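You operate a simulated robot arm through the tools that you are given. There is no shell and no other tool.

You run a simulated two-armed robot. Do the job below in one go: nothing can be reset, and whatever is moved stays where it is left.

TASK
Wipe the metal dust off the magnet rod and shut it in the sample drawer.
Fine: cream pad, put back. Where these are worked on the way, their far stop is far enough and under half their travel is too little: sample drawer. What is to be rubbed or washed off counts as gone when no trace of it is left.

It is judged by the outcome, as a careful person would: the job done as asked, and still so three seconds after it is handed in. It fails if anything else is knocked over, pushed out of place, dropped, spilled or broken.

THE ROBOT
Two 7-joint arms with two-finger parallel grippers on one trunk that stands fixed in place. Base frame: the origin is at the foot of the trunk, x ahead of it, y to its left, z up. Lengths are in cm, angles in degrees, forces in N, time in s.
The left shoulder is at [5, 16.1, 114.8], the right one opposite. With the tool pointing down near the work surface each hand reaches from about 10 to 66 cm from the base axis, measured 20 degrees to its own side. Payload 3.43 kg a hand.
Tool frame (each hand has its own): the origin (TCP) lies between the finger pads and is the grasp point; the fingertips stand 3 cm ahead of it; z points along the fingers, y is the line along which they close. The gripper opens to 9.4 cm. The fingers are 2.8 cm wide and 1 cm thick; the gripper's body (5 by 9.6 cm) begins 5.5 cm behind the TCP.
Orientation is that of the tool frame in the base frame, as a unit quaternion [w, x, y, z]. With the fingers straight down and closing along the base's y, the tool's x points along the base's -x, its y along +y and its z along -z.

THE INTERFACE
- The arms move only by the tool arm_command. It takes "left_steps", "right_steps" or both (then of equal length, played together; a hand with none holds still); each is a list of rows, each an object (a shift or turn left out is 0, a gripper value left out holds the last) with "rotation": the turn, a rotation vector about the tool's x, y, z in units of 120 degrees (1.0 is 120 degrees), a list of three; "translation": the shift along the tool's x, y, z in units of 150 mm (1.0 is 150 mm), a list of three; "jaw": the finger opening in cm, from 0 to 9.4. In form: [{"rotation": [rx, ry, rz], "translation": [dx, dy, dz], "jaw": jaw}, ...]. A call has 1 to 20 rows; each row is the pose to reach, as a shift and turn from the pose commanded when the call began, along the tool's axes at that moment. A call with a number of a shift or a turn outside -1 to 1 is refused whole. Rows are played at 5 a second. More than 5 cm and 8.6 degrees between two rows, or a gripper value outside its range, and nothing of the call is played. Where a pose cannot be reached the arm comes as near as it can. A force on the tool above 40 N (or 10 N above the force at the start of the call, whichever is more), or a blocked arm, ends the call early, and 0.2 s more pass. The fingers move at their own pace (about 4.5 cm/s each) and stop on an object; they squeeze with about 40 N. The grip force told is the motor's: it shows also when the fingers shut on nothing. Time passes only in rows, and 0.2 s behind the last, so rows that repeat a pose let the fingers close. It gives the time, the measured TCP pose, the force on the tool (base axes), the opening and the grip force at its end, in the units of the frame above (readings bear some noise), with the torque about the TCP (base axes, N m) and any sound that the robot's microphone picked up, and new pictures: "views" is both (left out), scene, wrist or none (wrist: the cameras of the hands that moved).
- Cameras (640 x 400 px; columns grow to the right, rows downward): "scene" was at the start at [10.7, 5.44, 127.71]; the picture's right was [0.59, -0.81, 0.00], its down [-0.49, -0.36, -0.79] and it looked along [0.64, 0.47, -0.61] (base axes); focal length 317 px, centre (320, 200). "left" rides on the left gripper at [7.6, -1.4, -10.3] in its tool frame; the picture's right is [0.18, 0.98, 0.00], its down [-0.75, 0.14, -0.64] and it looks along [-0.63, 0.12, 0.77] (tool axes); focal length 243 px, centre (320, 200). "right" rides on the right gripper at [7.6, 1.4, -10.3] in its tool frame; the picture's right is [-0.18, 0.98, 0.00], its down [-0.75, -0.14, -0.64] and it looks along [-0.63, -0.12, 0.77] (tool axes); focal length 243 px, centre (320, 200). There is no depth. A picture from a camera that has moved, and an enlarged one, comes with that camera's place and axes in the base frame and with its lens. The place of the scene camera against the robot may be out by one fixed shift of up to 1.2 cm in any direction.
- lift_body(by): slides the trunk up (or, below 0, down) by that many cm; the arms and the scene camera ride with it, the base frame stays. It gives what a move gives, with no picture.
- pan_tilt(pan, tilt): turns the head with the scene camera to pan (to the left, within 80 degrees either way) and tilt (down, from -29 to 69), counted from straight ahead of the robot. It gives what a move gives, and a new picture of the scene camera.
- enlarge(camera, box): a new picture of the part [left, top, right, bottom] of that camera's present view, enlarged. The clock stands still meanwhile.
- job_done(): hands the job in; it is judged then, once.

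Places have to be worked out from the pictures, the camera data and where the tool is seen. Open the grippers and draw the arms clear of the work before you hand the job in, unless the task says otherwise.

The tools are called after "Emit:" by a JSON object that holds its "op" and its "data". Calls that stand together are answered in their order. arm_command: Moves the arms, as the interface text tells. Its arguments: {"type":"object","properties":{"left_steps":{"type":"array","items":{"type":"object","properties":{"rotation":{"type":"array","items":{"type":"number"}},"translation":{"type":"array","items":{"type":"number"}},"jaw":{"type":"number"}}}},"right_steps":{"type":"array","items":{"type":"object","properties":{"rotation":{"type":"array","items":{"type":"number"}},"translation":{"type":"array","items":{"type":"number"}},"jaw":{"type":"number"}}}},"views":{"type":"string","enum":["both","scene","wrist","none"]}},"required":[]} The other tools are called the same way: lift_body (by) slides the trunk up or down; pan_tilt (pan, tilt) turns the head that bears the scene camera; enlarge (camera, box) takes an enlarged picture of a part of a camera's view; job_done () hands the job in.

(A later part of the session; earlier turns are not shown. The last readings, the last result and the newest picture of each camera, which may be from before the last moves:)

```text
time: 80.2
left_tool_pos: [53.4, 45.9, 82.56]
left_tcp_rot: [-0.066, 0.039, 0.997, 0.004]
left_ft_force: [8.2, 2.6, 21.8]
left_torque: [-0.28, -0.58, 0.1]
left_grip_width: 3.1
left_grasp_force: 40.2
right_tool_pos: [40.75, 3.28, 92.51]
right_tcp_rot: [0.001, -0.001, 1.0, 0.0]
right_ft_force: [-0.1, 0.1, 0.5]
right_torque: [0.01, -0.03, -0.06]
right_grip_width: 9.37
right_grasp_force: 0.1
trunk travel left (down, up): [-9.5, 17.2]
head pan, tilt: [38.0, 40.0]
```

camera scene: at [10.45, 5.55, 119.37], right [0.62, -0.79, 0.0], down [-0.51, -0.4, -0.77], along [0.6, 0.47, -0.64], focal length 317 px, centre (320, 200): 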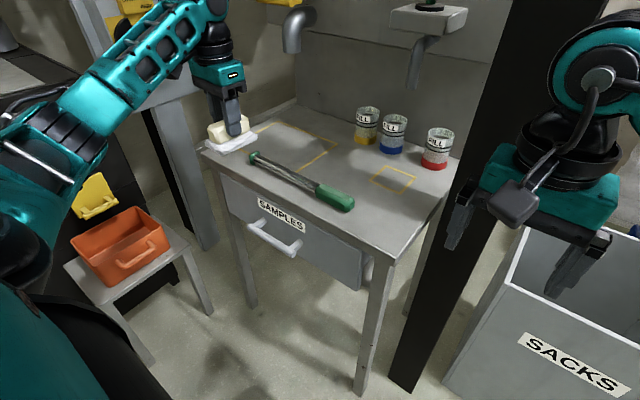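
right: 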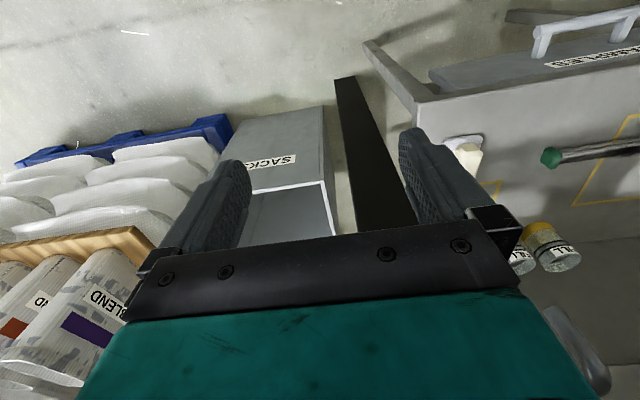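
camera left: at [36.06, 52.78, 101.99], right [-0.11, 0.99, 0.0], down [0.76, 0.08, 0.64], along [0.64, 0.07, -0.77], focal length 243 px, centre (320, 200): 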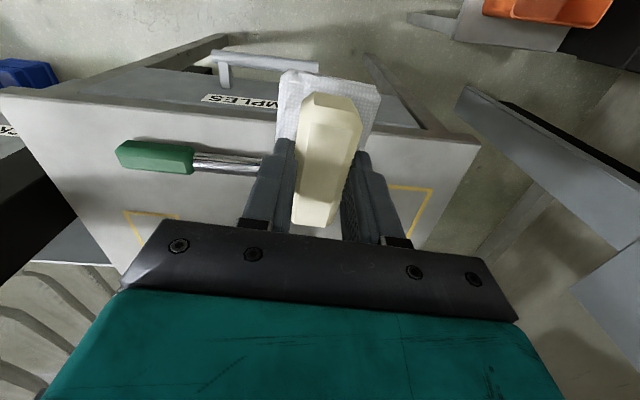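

Pressing a bit firmly (22 N); I ease off by 1.5 mm and rub.

Emit:
{"op": "arm_command", "data": {"left_steps": [{"translation": [0, 0, -0.01]}, {"translation": [-0.0077, -0.0998, -0.011]}, {"translation": [-0.0153, -0.1995, -0.013]}, {"translation": [-0.0077, -0.0998, -0.011]}, {"translation": [0, 0, -0.01]}, {"translation": [0.0077, 0.0998, -0.009]}, {"translation": [0.0153, 0.1995, -0.007]}, {"translation": [0.023, 0.2993, -0.006]}, {"translation": [0.0153, 0.1995, -0.007]}, {"translation": [0.0077, 0.0998, -0.009]}, {"translation": [0, 0, -0.01]}, {"translation": [-0.0077, -0.0998, -0.011]}, {"translation": [-0.0153, -0.1995, -0.013]}, {"translation": [-0.005, -0.0665, -0.011]}, {"translation": [0.0051, 0.0665, -0.009]}, {"translation": [0.0153, 0.1995, -0.007]}, {"translation": [0.023, 0.2993, -0.006]}, {"translation": [0.0153, 0.1995, -0.007]}, {"translation": [0, 0, -0.01]}], "views": "none"}}

Emit:
{"op": "arm_command", "data": {"left_steps": [{"translation": [0, 0, -0.1]}, {"translation": [0, -0.1, -0.25]}, {"translation": [0, -0.3, -0.4]}, {"rotation": [0, -0.033, 0], "translation": [-0.05, -0.5, -0.45]}, {"rotation": [0, -0.067, 0], "translation": [-0.1, -0.7, -0.45]}, {"rotation": [0, -0.067, 0], "translation": [-0.1, -0.7, -0.45]}]}}

Emit:
{"op": "enlarge", "data": {"camera": "scene", "box": [240, 145, 340, 210]}}

Emit:
{"op": "enlarge", "data": {"camera": "left", "box": [330, 40, 600, 200]}}

```text
time: 84.2
left_tool_pos: [52.91, 45.81, 82.6]
left_tcp_rot: [-0.07, 0.038, 0.997, 0.003]
left_ft_force: [0.6, 1.3, 2.3]
left_torque: [-0.11, -0.08, 0.01]
left_grip_width: 3.08
left_grasp_force: 40.1
right_tool_pos: [40.85, 3.41, 92.44]
right_tcp_rot: [0.0, 0.001, 1.0, 0.001]
right_ft_force: [-0.5, -0.1, 0.8]
right_torque: [-0.06, -0.02, -0.03]
right_grip_width: 9.39
right_grasp_force: 0.1
trunk travel left (down, up): [-9.5, 17.2]
head pan, tilt: [38.0, 40.0]
```

```text
time: 85.7
left_tool_pos: [54.79, 35.27, 88.78]
left_tcp_rot: [0.0, 0.039, 0.999, 0.0]
left_ft_force: [-0.7, 0.1, -0.2]
left_torque: [0.0, 0.0, 0.03]
left_grip_width: 3.09
left_grasp_force: 39.8
right_tool_pos: [40.81, 3.33, 92.42]
right_tcp_rot: [0.0, 0.0, 1.0, 0.0]
right_ft_force: [-0.2, -0.1, -0.1]
right_torque: [-0.01, 0.01, 0.01]
right_grip_width: 9.4
right_grasp_force: 0.2
trunk travel left (down, up): [-9.5, 17.2]
head pan, tilt: [38.0, 40.0]
camera scene: at [10.43, 5.55, 119.37], right [0.62, -0.79, 0.0], down [-0.51, -0.4, -0.77], along [0.6, 0.47, -0.64], focal length 317 px, centre (320, 200)
camera left: at [47.0, 34.47, 98.92], right [-0.11, 0.99, 0.0], down [0.76, 0.08, 0.64], along [0.64, 0.07, -0.77], focal length 243 px, centre (320, 200)
```

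scene: 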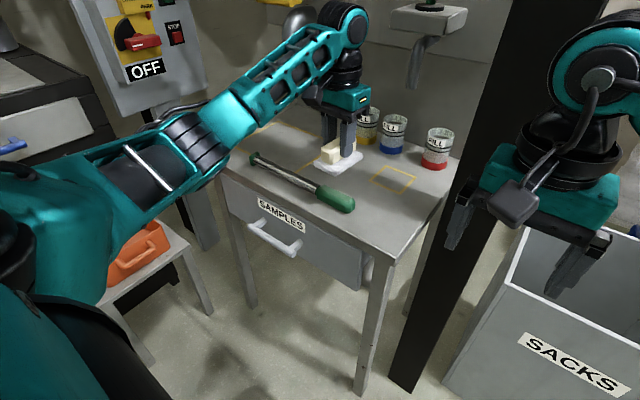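
left: 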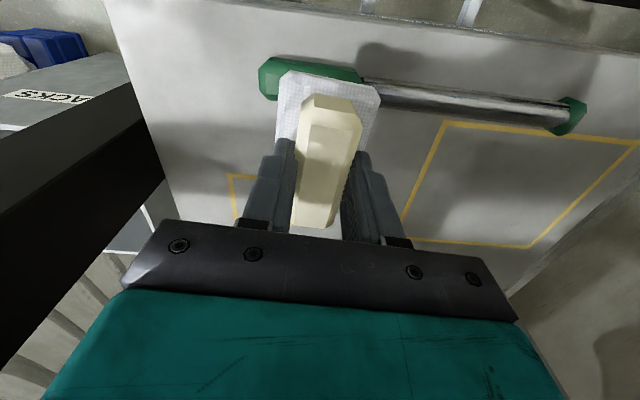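

```text
6.15 times, centred on (290, 178) of scene
camera zoom: at [10.43, 5.55, 119.37], right [0.62, -0.79, 0.0], down [-0.51, -0.4, -0.77], along [0.6, 0.47, -0.64], focal length 1952 px, centre (505, 338)
```

zoom: 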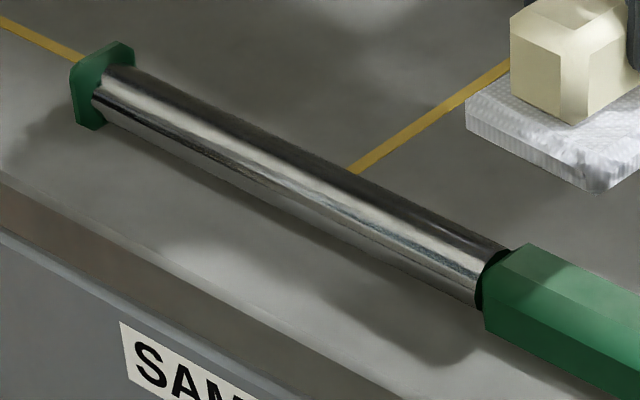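

```text
2.37 times, centred on (465, 120) of left
camera zoom: at [47.0, 34.47, 98.92], right [-0.11, 0.99, 0.0], down [0.76, 0.08, 0.64], along [0.64, 0.07, -0.77], focal length 575 px, centre (-24, 390)
```

zoom: 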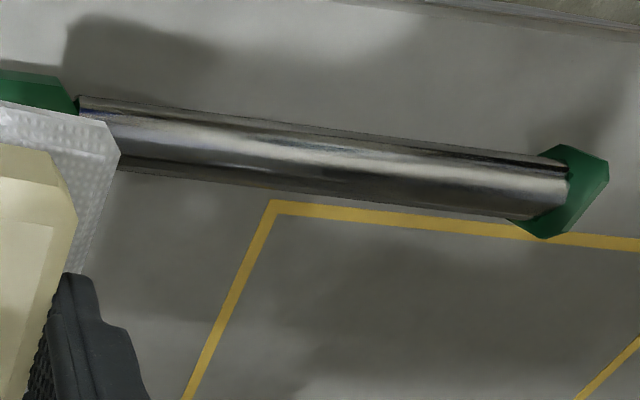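

The rod shines evenly, with no dust left. The pad hasn't shifted in the grip; I take it back above its original spot (58.4, 23.9).

Emit:
{"op": "arm_command", "data": {"left_steps": [{"translation": [-0.06, -0.15, 0]}, {"translation": [-0.12, -0.3, 0]}, {"translation": [-0.18, -0.45, 0.05]}, {"translation": [-0.24, -0.6, 0.15]}, {"translation": [-0.3, -0.736, 0.32]}, {"translation": [-0.3, -0.736, 0.32]}]}}

```text
time: 87.0
left_tool_pos: [58.64, 23.79, 83.95]
left_tcp_rot: [0.0, 0.039, 0.999, 0.0]
left_ft_force: [-0.3, 0.0, -0.5]
left_torque: [0.02, -0.03, -0.01]
left_grip_width: 3.08
left_grasp_force: 39.7
right_tool_pos: [40.87, 3.45, 92.57]
right_tcp_rot: [0.0, -0.001, 1.0, 0.0]
right_ft_force: [0.5, 1.3, 0.2]
right_torque: [0.0, 0.02, 0.0]
right_grip_width: 9.39
right_grasp_force: 0.2
trunk travel left (down, up): [-9.5, 17.2]
head pan, tilt: [38.0, 40.0]
camera scene: at [10.44, 5.55, 119.37], right [0.62, -0.79, 0.0], down [-0.51, -0.4, -0.77], along [0.6, 0.47, -0.64], focal length 317 px, centre (320, 200)
camera left: at [50.78, 22.93, 94.18], right [-0.11, 0.99, 0.0], down [0.76, 0.08, 0.64], along [0.64, 0.07, -0.77], focal length 243 px, centre (320, 200)
```

scene: 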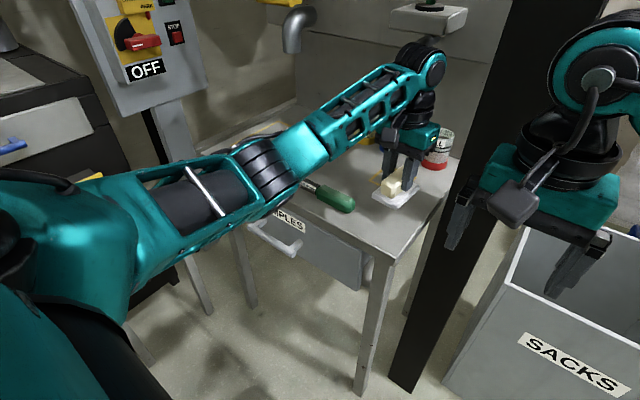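
left: 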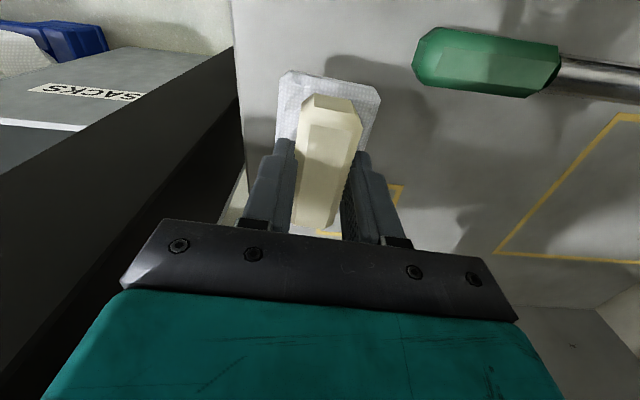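

Now lower by 4.3 cm to the original height, matching the grip pose.

Emit:
{"op": "arm_command", "data": {"left_steps": [{"translation": [0.0055, 0.0103, 0.1]}, {"translation": [0.0055, 0.0103, 0.2]}, {"translation": [0.0055, 0.0103, 0.25]}, {"translation": [0.0055, 0.0103, 0.275]}, {"translation": [0.0055, 0.0103, 0.287]}, {"translation": [0.0055, 0.0103, 0.287]}], "views": "none"}}

```text
time: 88.5
left_tool_pos: [58.48, 24.02, 79.75]
left_tcp_rot: [0.0, 0.038, 0.999, 0.0]
left_ft_force: [-0.3, -1.0, -1.4]
left_torque: [0.01, 0.02, 0.02]
left_grip_width: 3.08
left_grasp_force: 40.2
right_tool_pos: [40.8, 3.42, 92.54]
right_tcp_rot: [0.0, 0.0, 1.0, 0.001]
right_ft_force: [-0.5, -0.3, -1.1]
right_torque: [-0.02, -0.01, 0.0]
right_grip_width: 9.44
right_grasp_force: 0.1
trunk travel left (down, up): [-9.5, 17.2]
head pan, tilt: [38.0, 40.0]
```

No contact force yet, so I ease down another 2 mm to be sure it rests on the table.

Emit:
{"op": "arm_command", "data": {"left_steps": [{"translation": [0, 0, 0.007]}, {"translation": [0, 0, 0.014]}, {"translation": [0, 0, 0.014]}], "views": "none"}}

```text
time: 89.2
left_tool_pos: [58.52, 24.01, 79.67]
left_tcp_rot: [0.0, 0.039, 0.999, -0.001]
left_ft_force: [0.9, 1.3, 2.1]
left_torque: [0.04, 0.1, -0.03]
left_grip_width: 3.09
left_grasp_force: 39.9
right_tool_pos: [40.8, 3.4, 92.61]
right_tcp_rot: [-0.001, 0.0, 1.0, 0.0]
right_ft_force: [0.5, -0.4, -0.3]
right_torque: [0.01, -0.05, 0.02]
right_grip_width: 9.4
right_grasp_force: 0.1
trunk travel left (down, up): [-9.5, 17.2]
head pan, tilt: [38.0, 40.0]
```

It now touches (≈2–3 N). I open the fingers and rise straight up.

Emit:
{"op": "arm_command", "data": {"left_steps": [{"jaw": 3.6}, {"jaw": 4.5}, {"jaw": 6.0}, {"jaw": 6.5}, {"translation": [0, 0, -0.12]}, {"translation": [0, 0, -0.3]}, {"translation": [0, 0, -0.5]}, {"translation": [0, 0, -0.7]}, {"translation": [0, 0, -0.7]}]}}

Emit:
{"op": "enlarge", "data": {"camera": "left", "box": [200, 30, 440, 240]}}

Emit:
{"op": "enlarge", "data": {"camera": "scene", "box": [340, 150, 440, 240]}}

```text
time: 91.2
left_tool_pos: [58.52, 24.43, 90.18]
left_tcp_rot: [0.0, 0.039, 0.999, 0.0]
left_ft_force: [0.1, -0.7, 0.0]
left_torque: [-0.04, -0.01, 0.0]
left_grip_width: 6.48
left_grasp_force: 0.2
right_tool_pos: [40.94, 3.4, 92.45]
right_tcp_rot: [0.0, 0.0, 1.0, 0.001]
right_ft_force: [0.7, 0.2, -0.2]
right_torque: [-0.01, 0.01, 0.0]
right_grip_width: 9.37
right_grasp_force: 0.0
trunk travel left (down, up): [-9.5, 17.2]
head pan, tilt: [38.0, 40.0]
camera scene: at [10.43, 5.56, 119.37], right [0.62, -0.79, 0.0], down [-0.51, -0.4, -0.77], along [0.6, 0.47, -0.64], focal length 317 px, centre (320, 200)
camera left: at [50.78, 23.46, 100.38], right [-0.11, 0.99, 0.0], down [0.76, 0.08, 0.64], along [0.64, 0.07, -0.77], focal length 243 px, centre (320, 200)
```

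scene: 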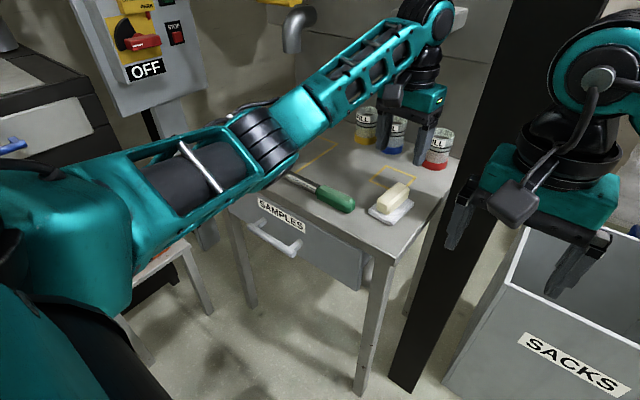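
left: 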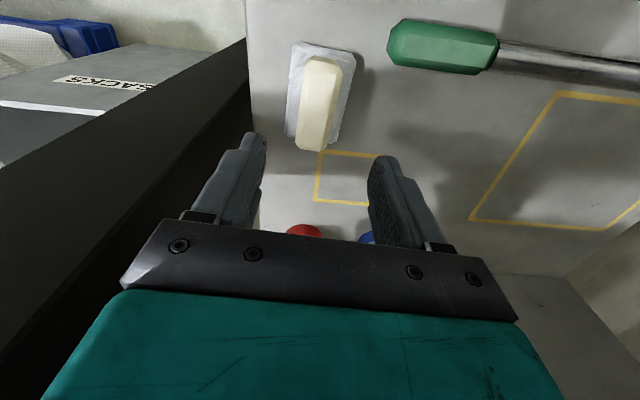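

```text
1.90 times, centred on (320, 135) of left
camera zoom: at [50.78, 23.46, 100.38], right [-0.11, 0.99, 0.0], down [0.76, 0.08, 0.64], along [0.64, 0.07, -0.77], focal length 462 px, centre (320, 324)
```

zoom: 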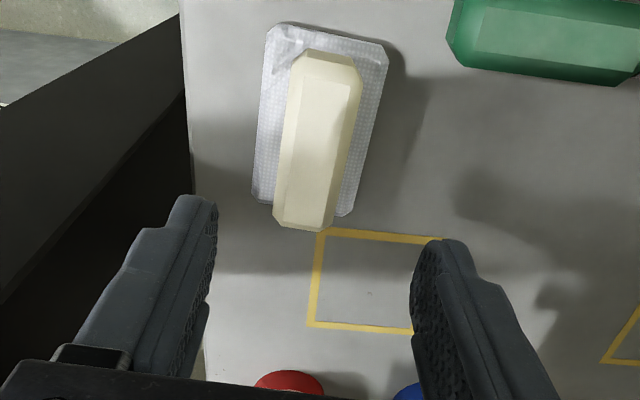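

```text
4.44 times, centred on (390, 195) of scene
camera zoom: at [10.43, 5.56, 119.37], right [0.62, -0.79, 0.0], down [-0.51, -0.4, -0.77], along [0.6, 0.47, -0.64], focal length 1410 px, centre (9, 222)
```

zoom: 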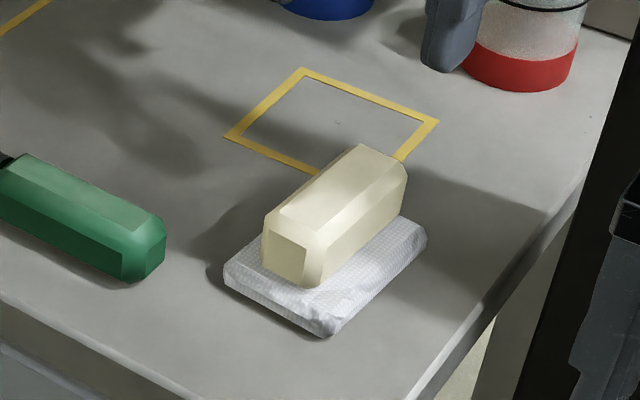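

The pad is back within about 2 mm of where it was, same angle. Next the drawer: I bring the left hand back toward me, over the front, turning to yaw −90° so the fingers can close on the handle bar across x.

Emit:
{"op": "arm_command", "data": {"left_steps": [{"rotation": [0, 0, 0.0648], "translation": [0.089, 0.054, -0.02], "jaw": 5}, {"rotation": [0, 0, 0.1295], "translation": [0.179, 0.108, -0.04]}, {"rotation": [0, 0, 0.1943], "translation": [0.268, 0.161, -0.06]}, {"rotation": [0, 0, 0.2591], "translation": [0.357, 0.215, -0.08]}, {"rotation": [0, 0, 0.3239], "translation": [0.447, 0.269, -0.1]}, {"rotation": [0, 0, 0.3886], "translation": [0.536, 0.323, -0.12]}, {"rotation": [0, 0, 0.4534], "translation": [0.625, 0.377, -0.13]}, {"rotation": [0, 0, 0.5182], "translation": [0.715, 0.43, -0.13]}, {"rotation": [0, 0, 0.583], "translation": [0.804, 0.484, -0.13]}, {"rotation": [0, 0, 0.6477], "translation": [0.894, 0.538, -0.13]}, {"rotation": [0, 0, 0.7125], "translation": [0.983, 0.592, -0.13]}, {"rotation": [0, 0, 0.7125], "translation": [0.983, 0.592, -0.13]}]}}

```text
time: 93.8
left_tool_pos: [44.5, 33.89, 92.05]
left_tcp_rot: [0.0, 0.708, 0.707, 0.0]
left_ft_force: [0.2, -0.1, 0.4]
left_torque: [0.0, 0.01, 0.01]
left_grip_width: 4.99
left_grasp_force: 0.1
right_tool_pos: [40.82, 3.39, 92.44]
right_tcp_rot: [0.0, -0.001, 1.0, 0.0]
right_ft_force: [-0.4, -0.1, 0.2]
right_torque: [0.03, 0.02, -0.01]
right_grip_width: 9.42
right_grasp_force: 0.0
trunk travel left (down, up): [-9.5, 17.2]
head pan, tilt: [38.0, 40.0]
camera scene: at [10.42, 5.56, 119.37], right [0.62, -0.79, 0.0], down [-0.51, -0.4, -0.77], along [0.6, 0.47, -0.64], focal length 317 px, centre (320, 200)
camera left: at [43.0, 41.58, 102.1], right [0.98, 0.18, 0.0], down [0.14, -0.75, 0.64], along [0.12, -0.63, -0.77], focal length 243 px, centre (320, 200)
```

scene: 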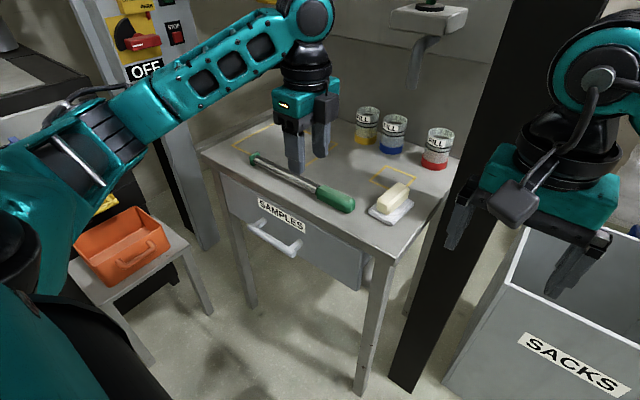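
left: 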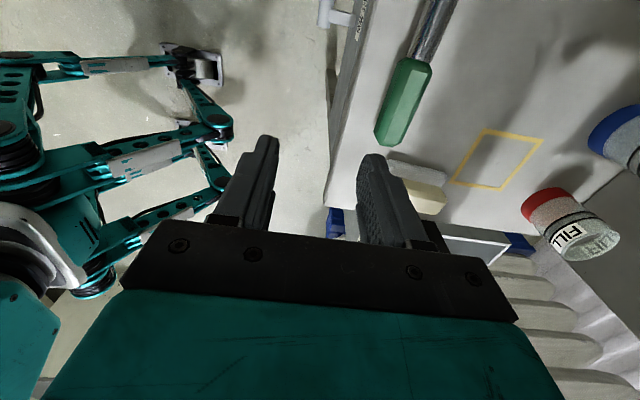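

The hand is turned; from here the handle bar reads at x≈43.6, z≈63.5, y≈39–53. I move back and down in front of the drawer while tilting the fingers forward.

Emit:
{"op": "arm_command", "data": {"left_steps": [{"rotation": [-0.042, 0, 0], "translation": [0.107, -0.16, 0.08]}, {"rotation": [-0.083, 0, 0], "translation": [0.213, -0.32, 0.18]}, {"rotation": [-0.125, 0, 0], "translation": [0.32, -0.48, 0.3]}, {"rotation": [-0.167, 0, 0], "translation": [0.427, -0.64, 0.42]}, {"rotation": [-0.208, 0, 0], "translation": [0.533, -0.8, 0.533]}, {"rotation": [-0.208, 0, 0], "translation": [0.533, -0.8, 0.533]}]}}

```text
time: 95.2
left_tool_pos: [32.33, 42.04, 83.92]
left_tcp_rot: [0.152, 0.691, 0.69, 0.153]
left_ft_force: [0.4, -1.0, 0.6]
left_torque: [0.02, 0.02, 0.0]
left_grip_width: 4.99
left_grasp_force: 0.0
right_tool_pos: [40.86, 3.36, 92.6]
right_tcp_rot: [0.0, 0.001, 1.0, 0.0]
right_ft_force: [0.2, 0.1, 0.1]
right_torque: [0.02, -0.02, 0.0]
right_grip_width: 9.39
right_grasp_force: 0.2
trunk travel left (down, up): [-9.5, 17.2]
head pan, tilt: [38.0, 40.0]
camera scene: at [10.41, 5.55, 119.37], right [0.62, -0.79, 0.0], down [-0.51, -0.4, -0.77], along [0.6, 0.47, -0.64], focal length 317 px, centre (320, 200)
camera left: at [26.61, 49.51, 92.52], right [0.89, 0.18, 0.41], down [-0.14, -0.75, 0.64], along [0.43, -0.63, -0.65], focal length 243 px, centre (320, 200)
```

scene: 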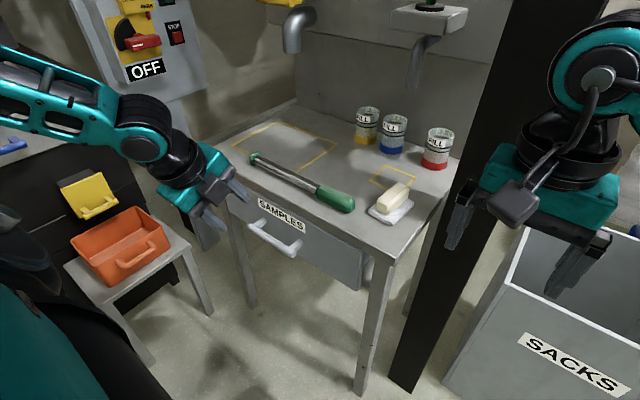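
left: 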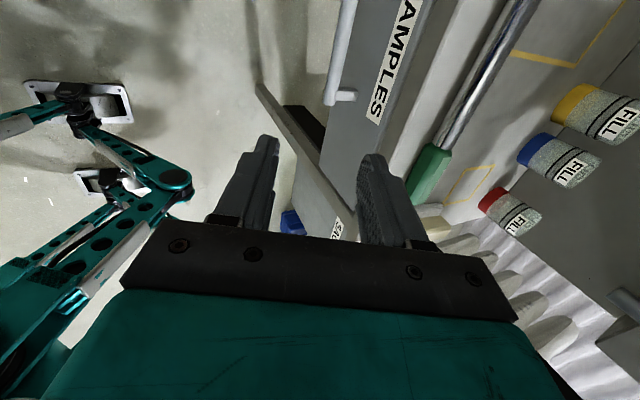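

The bar's right end triangulates to (43.6, 39.0, 63.6), consistent. I go on down with more tilt toward a pre-grasp point in front of the bar's middle.

Emit:
{"op": "arm_command", "data": {"left_steps": [{"rotation": [-0.042, 0, 0], "translation": [0.053, -0.019, 0.168], "jaw": 4.2}, {"rotation": [-0.083, 0, 0], "translation": [0.107, -0.038, 0.335]}, {"rotation": [-0.125, 0, 0], "translation": [0.16, -0.057, 0.503]}, {"rotation": [-0.167, 0, 0], "translation": [0.213, -0.076, 0.67]}, {"rotation": [-0.208, 0, 0], "translation": [0.267, -0.095, 0.838]}, {"rotation": [-0.208, 0, 0], "translation": [0.267, -0.095, 0.838]}]}}

Emit:
{"op": "enlarge", "data": {"camera": "scene", "box": [180, 150, 340, 290]}}

```text
time: 96.7
left_tool_pos: [36.57, 45.91, 72.1]
left_tcp_rot: [0.299, 0.641, 0.641, 0.299]
left_ft_force: [0.0, -0.7, 0.2]
left_torque: [-0.01, -0.03, 0.04]
left_grip_width: 4.19
left_grasp_force: 0.0
right_tool_pos: [40.94, 3.41, 92.55]
right_tcp_rot: [0.0, 0.0, 1.0, -0.001]
right_ft_force: [-0.2, 0.3, 0.0]
right_torque: [0.06, 0.02, -0.01]
right_grip_width: 9.4
right_grasp_force: 0.0
trunk travel left (down, up): [-9.5, 17.2]
head pan, tilt: [38.0, 40.0]
camera scene: at [10.44, 5.56, 119.37], right [0.62, -0.79, 0.0], down [-0.51, -0.4, -0.77], along [0.6, 0.47, -0.64], focal length 317 px, centre (320, 200)
camera left: at [27.72, 53.55, 77.49], right [0.63, 0.18, 0.75], down [-0.4, -0.75, 0.52], along [0.66, -0.63, -0.4], focal length 243 px, centre (320, 200)
```

scene: 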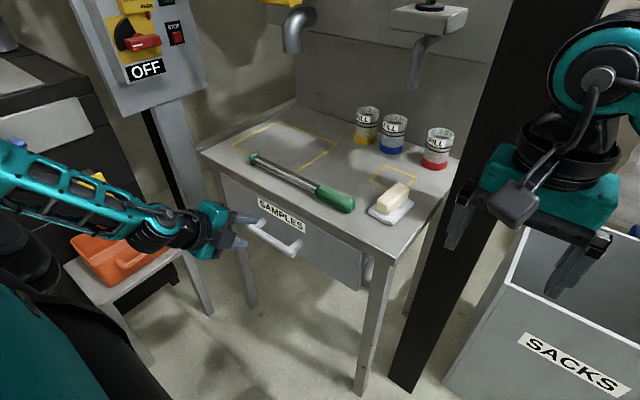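
left: 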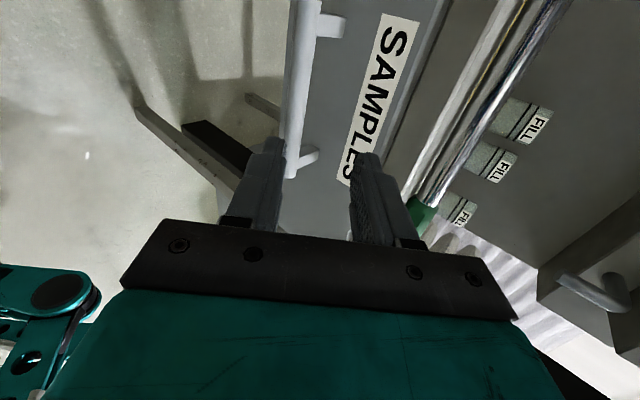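

```text
2.86 times, centred on (260, 220) of scene
camera zoom: at [10.44, 5.56, 119.37], right [0.62, -0.79, 0.0], down [-0.51, -0.4, -0.77], along [0.6, 0.47, -0.64], focal length 906 px, centre (491, 143)
```

zoom: 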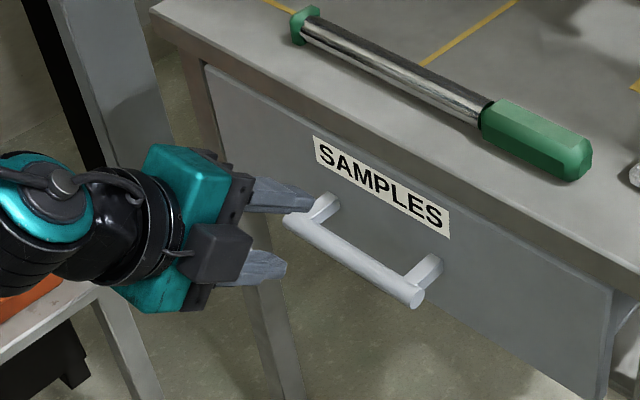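

The bar sits at about (43.6, 45.9, 63.5). I lower across the finger line by 2 cm, then advance along the fingers so the bar enters between them.

Emit:
{"op": "arm_command", "data": {"left_steps": [{"translation": [0, -0.07, 0.0]}, {"translation": [0, -0.137, 0.05]}, {"translation": [0, -0.137, 0.2]}, {"translation": [0, -0.137, 0.32]}, {"translation": [0, -0.137, 0.4]}, {"translation": [0, -0.137, 0.4]}]}}

Emit:
{"op": "enlarge", "data": {"camera": "scene", "box": [200, 180, 320, 280]}}

Emit:
{"op": "enlarge", "data": {"camera": "left", "box": [200, 0, 440, 250]}}

```text
time: 98.0
left_tool_pos: [39.72, 46.13, 66.76]
left_tcp_rot: [0.299, 0.641, 0.641, 0.298]
left_ft_force: [-0.1, 0.6, -0.1]
left_torque: [0.02, -0.02, 0.03]
left_grip_width: 4.22
left_grasp_force: 0.0
right_tool_pos: [40.9, 3.34, 92.54]
right_tcp_rot: [0.0, 0.0, 1.0, 0.0]
right_ft_force: [-0.2, 0.0, 0.1]
right_torque: [0.03, 0.03, 0.01]
right_grip_width: 9.41
right_grasp_force: 0.0
trunk travel left (down, up): [-9.5, 17.2]
head pan, tilt: [38.0, 40.0]
camera scene: at [10.43, 5.55, 119.37], right [0.62, -0.79, 0.0], down [-0.51, -0.4, -0.77], along [0.6, 0.47, -0.64], focal length 317 px, centre (320, 200)
camera left: at [30.93, 53.6, 72.2], right [0.63, 0.18, 0.75], down [-0.4, -0.75, 0.52], along [0.66, -0.63, -0.4], focal length 243 px, centre (320, 200)
```

scene: 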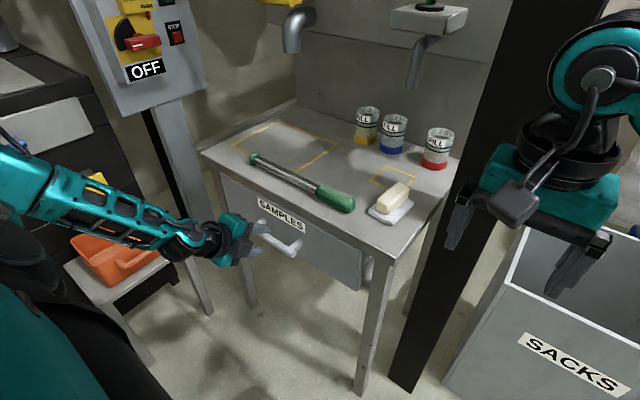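
left: 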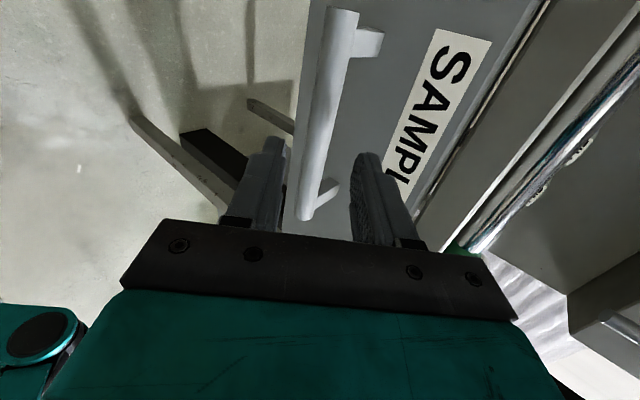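

```text
4.00 times, centred on (260, 230) of scene
camera zoom: at [10.43, 5.55, 119.37], right [0.62, -0.79, 0.0], down [-0.51, -0.4, -0.77], along [0.6, 0.47, -0.64], focal length 1269 px, centre (560, 80)
```

zoom: 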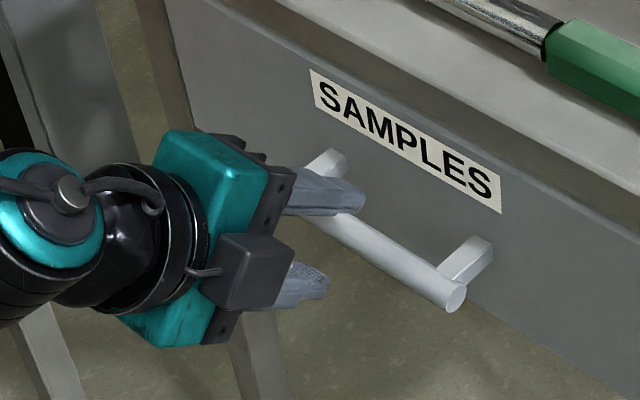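

```text
1.60 times, centred on (320, 125) of left
camera zoom: at [30.93, 53.6, 72.2], right [0.63, 0.18, 0.75], down [-0.4, -0.75, 0.52], along [0.66, -0.63, -0.4], focal length 388 px, centre (320, 320)
```

zoom: 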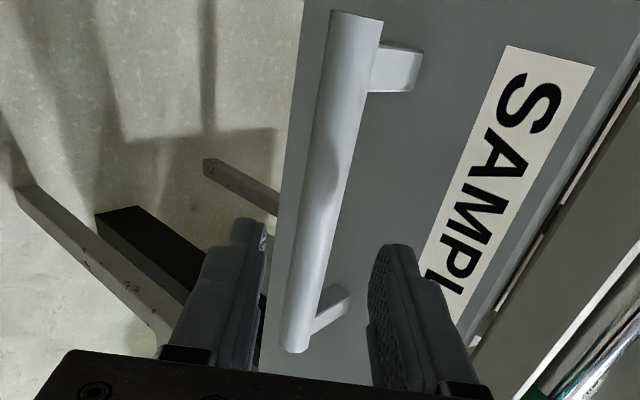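

The bar lies centred between the fingers, about 5 cm ahead of the TCP. I advance 3 cm and close on it.

Emit:
{"op": "arm_command", "data": {"left_steps": [{"translation": [0, 0, 0.08]}, {"translation": [0, 0, 0.15]}, {"translation": [0, 0, 0.2]}, {"translation": [0, 0, 0.2]}, {"translation": [0, 0, 0.2], "jaw": 2.5}, {"translation": [0, 0, 0.2], "jaw": 0}, {"translation": [0, 0, 0.2], "jaw": 0}, {"translation": [0, 0, 0.2], "jaw": 0}]}}

Emit:
{"op": "enlarge", "data": {"camera": "scene", "box": [200, 180, 320, 280]}}

```text
time: 99.8
left_tool_pos: [41.98, 46.06, 64.7]
left_tcp_rot: [0.299, 0.64, 0.642, 0.299]
left_ft_force: [2.5, 0.8, 1.0]
left_torque: [0.0, -0.1, -0.04]
left_grip_width: 1.78
left_grasp_force: 44.8
right_tool_pos: [40.78, 3.43, 92.55]
right_tcp_rot: [0.0, 0.0, 1.0, -0.001]
right_ft_force: [0.0, -0.1, -0.3]
right_torque: [0.01, 0.02, 0.01]
right_grip_width: 9.43
right_grasp_force: 0.0
trunk travel left (down, up): [-9.5, 17.2]
head pan, tilt: [38.0, 40.0]
camera scene: at [10.43, 5.55, 119.37], right [0.62, -0.79, 0.0], down [-0.51, -0.4, -0.77], along [0.6, 0.47, -0.64], focal length 317 px, centre (320, 200)
camera left: at [33.11, 53.65, 70.14], right [0.63, 0.18, 0.75], down [-0.4, -0.75, 0.52], along [0.66, -0.63, -0.4], focal length 243 px, centre (320, 200)
```

scene: 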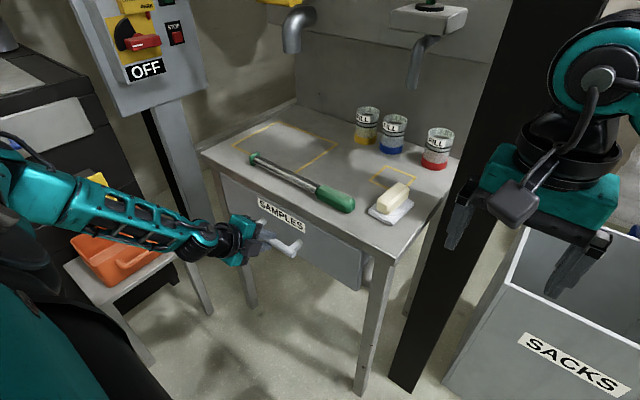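
left: 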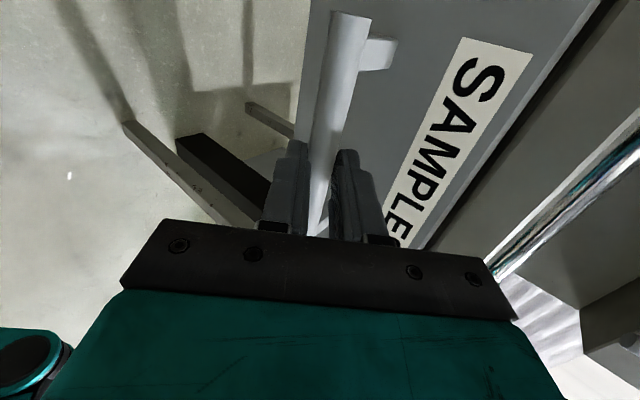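

```text
4.00 times, centred on (260, 230) of scene
camera zoom: at [10.43, 5.55, 119.37], right [0.62, -0.79, 0.0], down [-0.51, -0.4, -0.77], along [0.6, 0.47, -0.64], focal length 1269 px, centre (560, 80)
```

zoom: 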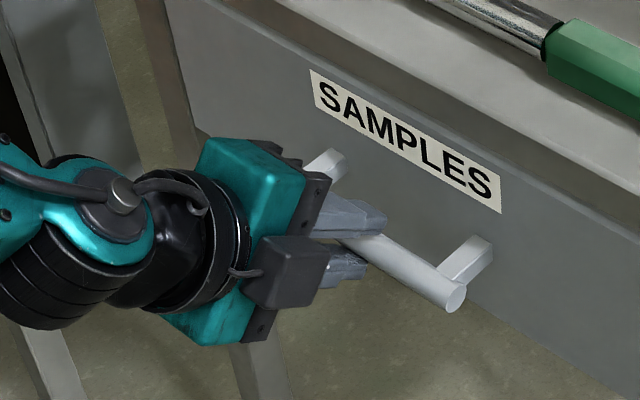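

The fingers hold the bar (1.78 cm). I pull the drawer straight toward me, 12 cm first.

Emit:
{"op": "arm_command", "data": {"left_steps": [{"translation": [0, -0.043, -0.051]}, {"translation": [0, -0.107, -0.128]}, {"translation": [0, -0.172, -0.204]}, {"translation": [0, -0.236, -0.281]}, {"translation": [0, -0.3, -0.358]}, {"translation": [0, -0.365, -0.434]}, {"translation": [0, -0.43, -0.511]}, {"translation": [0, -0.515, -0.613]}, {"translation": [0, -0.515, -0.613]}]}}

```text
time: 101.8
left_tool_pos: [30.07, 45.94, 64.68]
left_tcp_rot: [0.298, 0.641, 0.642, 0.299]
left_ft_force: [-1.2, 5.6, -0.3]
left_torque: [-0.12, 0.05, -0.17]
left_grip_width: 1.78
left_grasp_force: 45.1
right_tool_pos: [40.89, 3.49, 92.41]
right_tcp_rot: [0.0, -0.001, 1.0, 0.0]
right_ft_force: [0.6, -0.4, 0.1]
right_torque: [-0.02, -0.01, 0.0]
right_grip_width: 9.39
right_grasp_force: 0.1
trunk travel left (down, up): [-9.5, 17.2]
head pan, tilt: [38.0, 40.0]
camera scene: at [10.43, 5.59, 119.37], right [0.62, -0.79, 0.0], down [-0.51, -0.4, -0.77], along [0.6, 0.47, -0.64], focal length 317 px, centre (320, 200)
camera left: at [21.32, 53.63, 70.17], right [0.63, 0.18, 0.75], down [-0.4, -0.75, 0.52], along [0.66, -0.63, -0.4], focal length 243 px, centre (320, 200)
```

scene: 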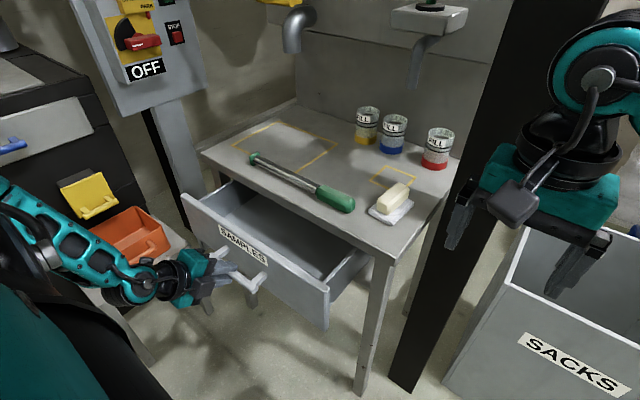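
left: 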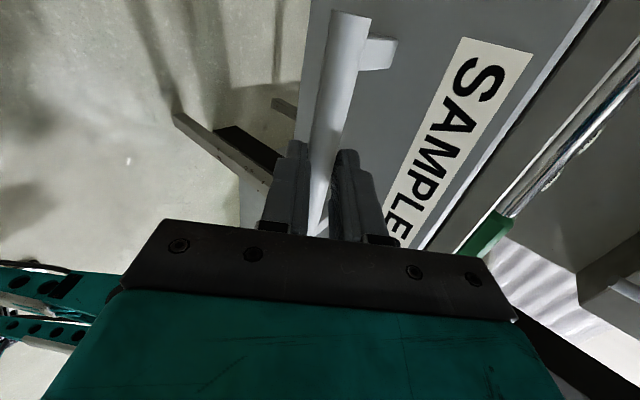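

The drawer slid out 12 cm easily and is empty. I pull on toward its far stop.

Emit:
{"op": "arm_command", "data": {"left_steps": [{"translation": [0, -0.064, -0.077]}, {"translation": [0, -0.129, -0.153]}, {"translation": [0, -0.193, -0.23]}, {"translation": [0, -0.257, -0.307]}, {"translation": [0, -0.322, -0.383]}, {"translation": [0, -0.365, -0.434]}, {"translation": [0, -0.365, -0.434]}]}}

```text
time: 103.5
left_tool_pos: [21.68, 45.94, 64.74]
left_tcp_rot: [0.298, 0.641, 0.64, 0.301]
left_ft_force: [0.9, 7.1, 14.5]
left_torque: [-0.64, -0.35, -0.48]
left_grip_width: 1.78
left_grasp_force: 44.8
right_tool_pos: [40.94, 3.33, 92.5]
right_tcp_rot: [0.0, -0.001, 1.0, 0.0]
right_ft_force: [0.0, -1.1, -0.7]
right_torque: [0.04, -0.01, 0.02]
right_grip_width: 9.4
right_grasp_force: 0.1
trunk travel left (down, up): [-9.5, 17.2]
head pan, tilt: [38.0, 40.0]
camera scene: at [10.38, 5.5, 119.39], right [0.62, -0.79, 0.0], down [-0.51, -0.4, -0.77], along [0.6, 0.47, -0.64], focal length 317 px, centre (320, 200)
camera left: at [12.81, 53.62, 70.15], right [0.63, 0.18, 0.75], down [-0.4, -0.76, 0.52], along [0.66, -0.63, -0.4], focal length 243 px, centre (320, 200)
```

scene: 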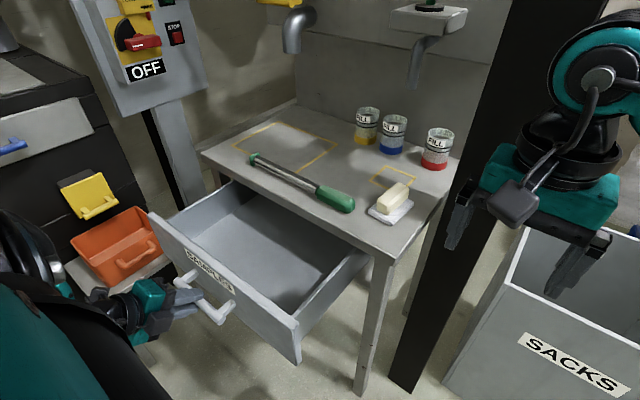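
left: 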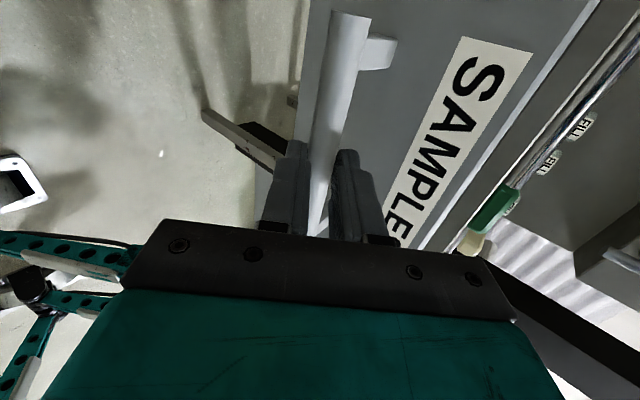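

The drawer is out about 20 cm, well past half its travel, and there is plenty of room for the rod. I open the fingers and back off the bar along the finger direction.

Emit:
{"op": "arm_command", "data": {"left_steps": [{"jaw": 2.5}, {"jaw": 4.2}, {"jaw": 4.2}, {"translation": [0, 0, -0.08]}, {"translation": [0, 0, -0.17]}, {"translation": [0, 0, -0.26]}, {"translation": [0, 0, -0.3]}]}}

```text
time: 105.0
left_tool_pos: [18.05, 45.96, 67.68]
left_tcp_rot: [0.298, 0.641, 0.641, 0.298]
left_ft_force: [0.0, -0.3, 0.0]
left_torque: [-0.01, -0.01, 0.01]
left_grip_width: 4.23
left_grasp_force: 0.1
right_tool_pos: [40.77, 3.39, 92.36]
right_tcp_rot: [0.0, 0.0, 1.0, 0.001]
right_ft_force: [0.0, -0.3, -0.2]
right_torque: [0.01, -0.03, 0.01]
right_grip_width: 9.38
right_grasp_force: 0.0
trunk travel left (down, up): [-9.5, 17.2]
head pan, tilt: [38.0, 40.0]
camera scene: at [10.43, 5.55, 119.37], right [0.62, -0.79, 0.0], down [-0.51, -0.4, -0.77], along [0.6, 0.47, -0.64], focal length 317 px, centre (320, 200)
camera left: at [9.14, 53.56, 73.06], right [0.63, 0.19, 0.75], down [-0.4, -0.75, 0.52], along [0.66, -0.63, -0.4], focal length 243 px, centre (320, 200)
```

scene: 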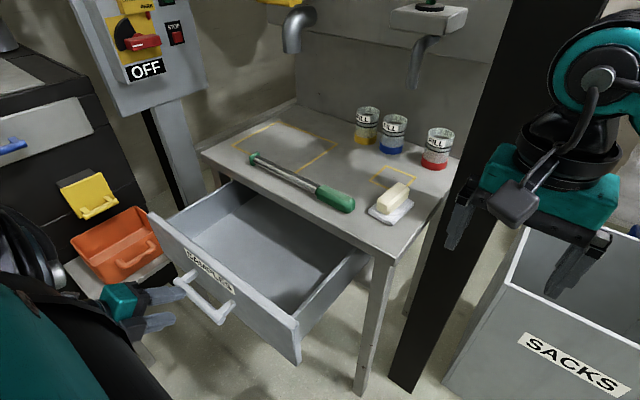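
left: 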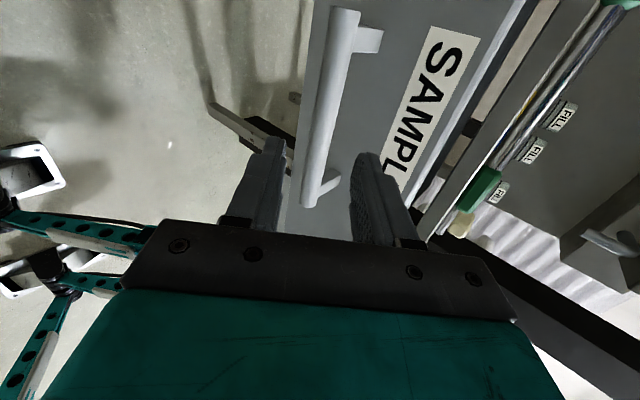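

The drawer stays open. I raise the hand straight up, then swing it over the drawer toward the rod while levelling it to vertical.

Emit:
{"op": "arm_command", "data": {"left_steps": [{"translation": [0, 0.153, -0.129]}, {"translation": [0, 0.307, -0.258]}, {"rotation": [0.052, 0, 0], "translation": [0, 0.46, -0.386]}, {"rotation": [0.104, 0, 0], "translation": [0, 0.613, -0.515]}, {"rotation": [0.156, 0, 0], "translation": [0, 0.767, -0.62]}, {"rotation": [0.208, 0, 0], "translation": [0, 0.9, -0.6]}, {"rotation": [0.208, 0, 0], "translation": [0, 0.9, -0.6]}], "views": "scene"}}

```text
time: 106.7
left_tool_pos: [20.04, 46.14, 83.82]
left_tcp_rot: [0.152, 0.691, 0.69, 0.153]
left_ft_force: [-1.0, -0.7, 0.1]
left_torque: [0.02, 0.0, 0.0]
left_grip_width: 4.17
left_grasp_force: 0.0
right_tool_pos: [40.82, 3.42, 92.56]
right_tcp_rot: [0.0, 0.0, 1.0, 0.0]
right_ft_force: [-0.3, 0.6, 0.1]
right_torque: [-0.04, -0.03, -0.02]
right_grip_width: 9.4
right_grasp_force: 0.0
trunk travel left (down, up): [-9.5, 17.2]
head pan, tilt: [38.0, 40.0]
camera scene: at [10.44, 5.55, 119.37], right [0.62, -0.79, 0.0], down [-0.51, -0.4, -0.77], along [0.6, 0.47, -0.64], focal length 317 px, centre (320, 200)
```

scene: 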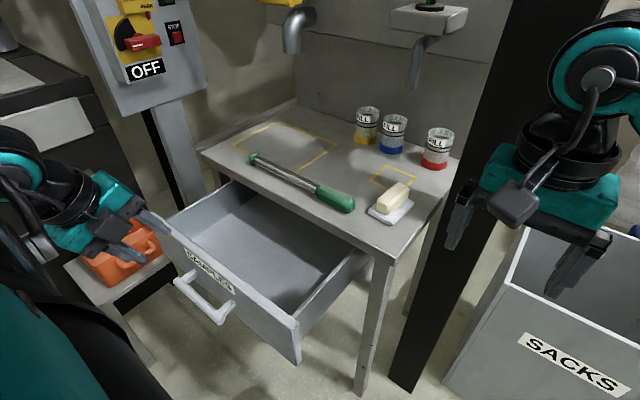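

Next I carry the hand forward over the open drawer and bring it vertical.

Emit:
{"op": "arm_command", "data": {"left_steps": [{"rotation": [0.042, 0, 0], "translation": [0, 0.192, 0.03], "jaw": 5.5}, {"rotation": [0.083, 0, 0], "translation": [0, 0.384, 0.06]}, {"rotation": [0.125, 0, 0], "translation": [0, 0.575, 0.09]}, {"rotation": [0.167, 0, 0], "translation": [0, 0.767, 0.12]}, {"rotation": [0.208, 0, 0], "translation": [0, 0.959, 0.151]}, {"rotation": [0.208, 0, 0], "translation": [0, 0.959, 0.151]}], "views": "none"}}

Emit:
{"op": "arm_command", "data": {"left_steps": [{"translation": [0, 0.2, 0]}, {"translation": [0, 0.4, 0]}, {"translation": [0, 0.6, 0]}, {"translation": [0, 0.8, 0]}, {"translation": [0, 0.95, 0]}, {"translation": [0, 0.95, 0]}]}}

```text
time: 108.0
left_tool_pos: [24.78, 45.54, 74.93]
left_tcp_rot: [0.002, 0.707, 0.707, 0.001]
left_ft_force: [0.0, -0.2, -0.2]
left_torque: [-0.01, -0.01, 0.0]
left_grip_width: 5.51
left_grasp_force: 0.3
left hand out of reach, approached as far as the arm can: row 2, 3, 4, 5, 6
right_tool_pos: [40.88, 3.39, 92.43]
right_tcp_rot: [0.0, -0.001, 1.0, 0.0]
right_ft_force: [0.1, 0.6, 0.2]
right_torque: [-0.01, -0.01, 0.02]
right_grip_width: 9.43
right_grasp_force: 0.2
trunk travel left (down, up): [-9.5, 17.2]
head pan, tilt: [38.0, 40.0]
```

```text
time: 108.5
left_tool_pos: [26.7, 45.45, 73.48]
left_tcp_rot: [0.005, 0.707, 0.707, 0.006]
left_ft_force: [-1.0, -3.0, 19.9]
left_torque: [-0.42, -0.54, 0.12]
left_grip_width: 5.39
left_grasp_force: 0.0
left hand out of reach, approached as far as the arm can: row 1, 2
right_tool_pos: [40.69, 3.33, 92.64]
right_tcp_rot: [0.001, -0.001, 1.0, 0.001]
right_ft_force: [0.2, 0.1, 0.0]
right_torque: [-0.03, -0.02, -0.01]
right_grip_width: 9.39
right_grasp_force: 0.0
trunk travel left (down, up): [-9.5, 17.2]
head pan, tilt: [38.0, 40.0]
stopped in row 2 (left hand): the force on the tool passed its limit at 48 N (the readings are from after the stop); the commanded pose is now the measured one
camera scene: at [10.35, 5.43, 119.43], right [0.62, -0.79, 0.0], down [-0.51, -0.39, -0.77], along [0.6, 0.47, -0.64], focal length 317 px, centre (320, 200)
camera left: at [25.16, 53.04, 83.72], right [0.98, 0.18, 0.02], down [0.13, -0.76, 0.64], along [0.13, -0.63, -0.77], focal length 243 px, centre (320, 200)
```

scene: 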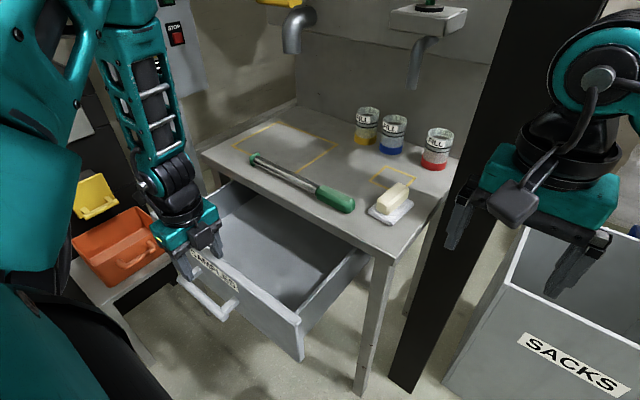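
left: 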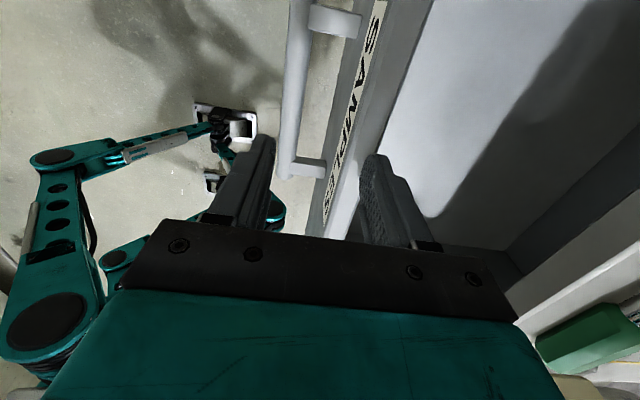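

That was my mistake: near the body the wrist couldn't follow, and the hand sank onto the drawer front (48 N, stopped). I back out the way I came: straight up first, re-tilting forward as I go.

Emit:
{"op": "arm_command", "data": {"left_steps": [{"rotation": [-0.02, 0, 0], "translation": [0, -0.01, -0.08]}, {"rotation": [-0.05, 0, 0], "translation": [0, -0.04, -0.2]}, {"rotation": [-0.09, 0, 0], "translation": [0, -0.1, -0.35]}]}}

```text
time: 109.3
left_tool_pos: [25.09, 45.52, 78.58]
left_tcp_rot: [0.069, 0.704, 0.704, 0.071]
left_ft_force: [-0.5, -0.5, 0.1]
left_torque: [0.0, 0.0, -0.02]
left_grip_width: 5.52
left_grasp_force: 0.1
right_tool_pos: [40.78, 3.52, 92.5]
right_tcp_rot: [0.0, 0.0, 1.0, 0.0]
right_ft_force: [0.1, -0.7, -0.8]
right_torque: [0.03, -0.01, -0.02]
right_grip_width: 9.38
right_grasp_force: 0.0
trunk travel left (down, up): [-9.5, 17.2]
head pan, tilt: [38.0, 40.0]
camera scene: at [10.42, 5.55, 119.37], right [0.62, -0.79, 0.0], down [-0.51, -0.4, -0.77], along [0.6, 0.47, -0.64], focal length 317 px, centre (320, 200)
camera left: at [21.71, 53.15, 88.31], right [0.96, 0.18, 0.2], down [0.01, -0.75, 0.66], along [0.27, -0.63, -0.73], focal length 243 px, centre (320, 200)
```

scene: 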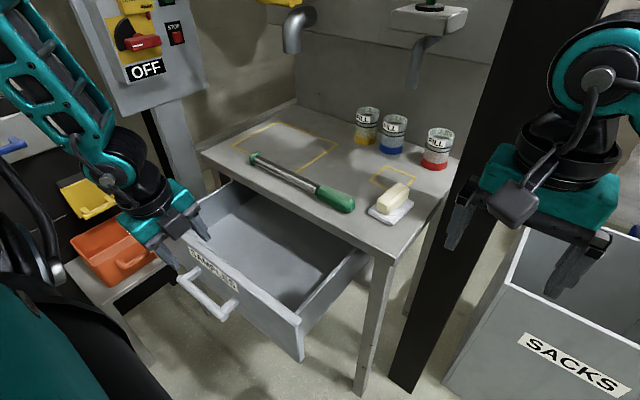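
left: 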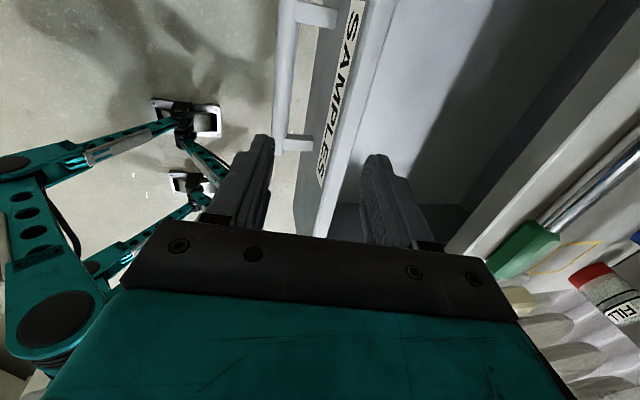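

Clear again. I rise further and restore the 25° tilt before going forward.

Emit:
{"op": "arm_command", "data": {"left_steps": [{"rotation": [-0.038, 0, 0], "translation": [0, 0.004, -0.135]}, {"rotation": [-0.076, 0, 0], "translation": [0, 0.009, -0.27]}, {"rotation": [-0.113, 0, 0], "translation": [0, 0.013, -0.405]}, {"rotation": [-0.113, 0, 0], "translation": [0, 0.013, -0.405]}], "views": "none"}}

```text
time: 110.3
left_tool_pos: [23.94, 45.46, 84.68]
left_tcp_rot: [0.152, 0.69, 0.691, 0.154]
left_ft_force: [-0.1, -0.5, 0.7]
left_torque: [0.01, 0.01, 0.02]
left_grip_width: 5.48
left_grasp_force: 0.1
right_tool_pos: [40.97, 3.38, 92.47]
right_tcp_rot: [0.0, 0.0, 1.0, 0.0]
right_ft_force: [0.1, -0.3, -0.3]
right_torque: [-0.01, -0.01, 0.0]
right_grip_width: 9.4
right_grasp_force: 0.1
trunk travel left (down, up): [-9.5, 17.2]
head pan, tilt: [38.0, 40.0]
```

Good, fully reached. I go forward and slightly right with the same tilt.

Emit:
{"op": "arm_command", "data": {"left_steps": [{"translation": [-0.058, 0.165, 0.04]}, {"translation": [-0.117, 0.33, 0.08]}, {"translation": [-0.175, 0.496, 0.12]}, {"translation": [-0.233, 0.661, 0.16]}, {"translation": [-0.233, 0.661, 0.16]}], "views": "none"}}

```text
time: 111.5
left_tool_pos: [34.43, 42.09, 86.61]
left_tcp_rot: [0.152, 0.69, 0.69, 0.154]
left_ft_force: [-0.2, 0.1, 0.7]
left_torque: [0.0, 0.02, 0.0]
left_grip_width: 5.5
left_grasp_force: 0.0
right_tool_pos: [40.96, 3.39, 92.43]
right_tcp_rot: [-0.001, 0.0, 1.0, 0.0]
right_ft_force: [0.2, 0.5, -0.5]
right_torque: [0.01, 0.0, 0.0]
right_grip_width: 9.42
right_grasp_force: 0.1
trunk travel left (down, up): [-9.5, 17.2]
head pan, tilt: [38.0, 40.0]
```

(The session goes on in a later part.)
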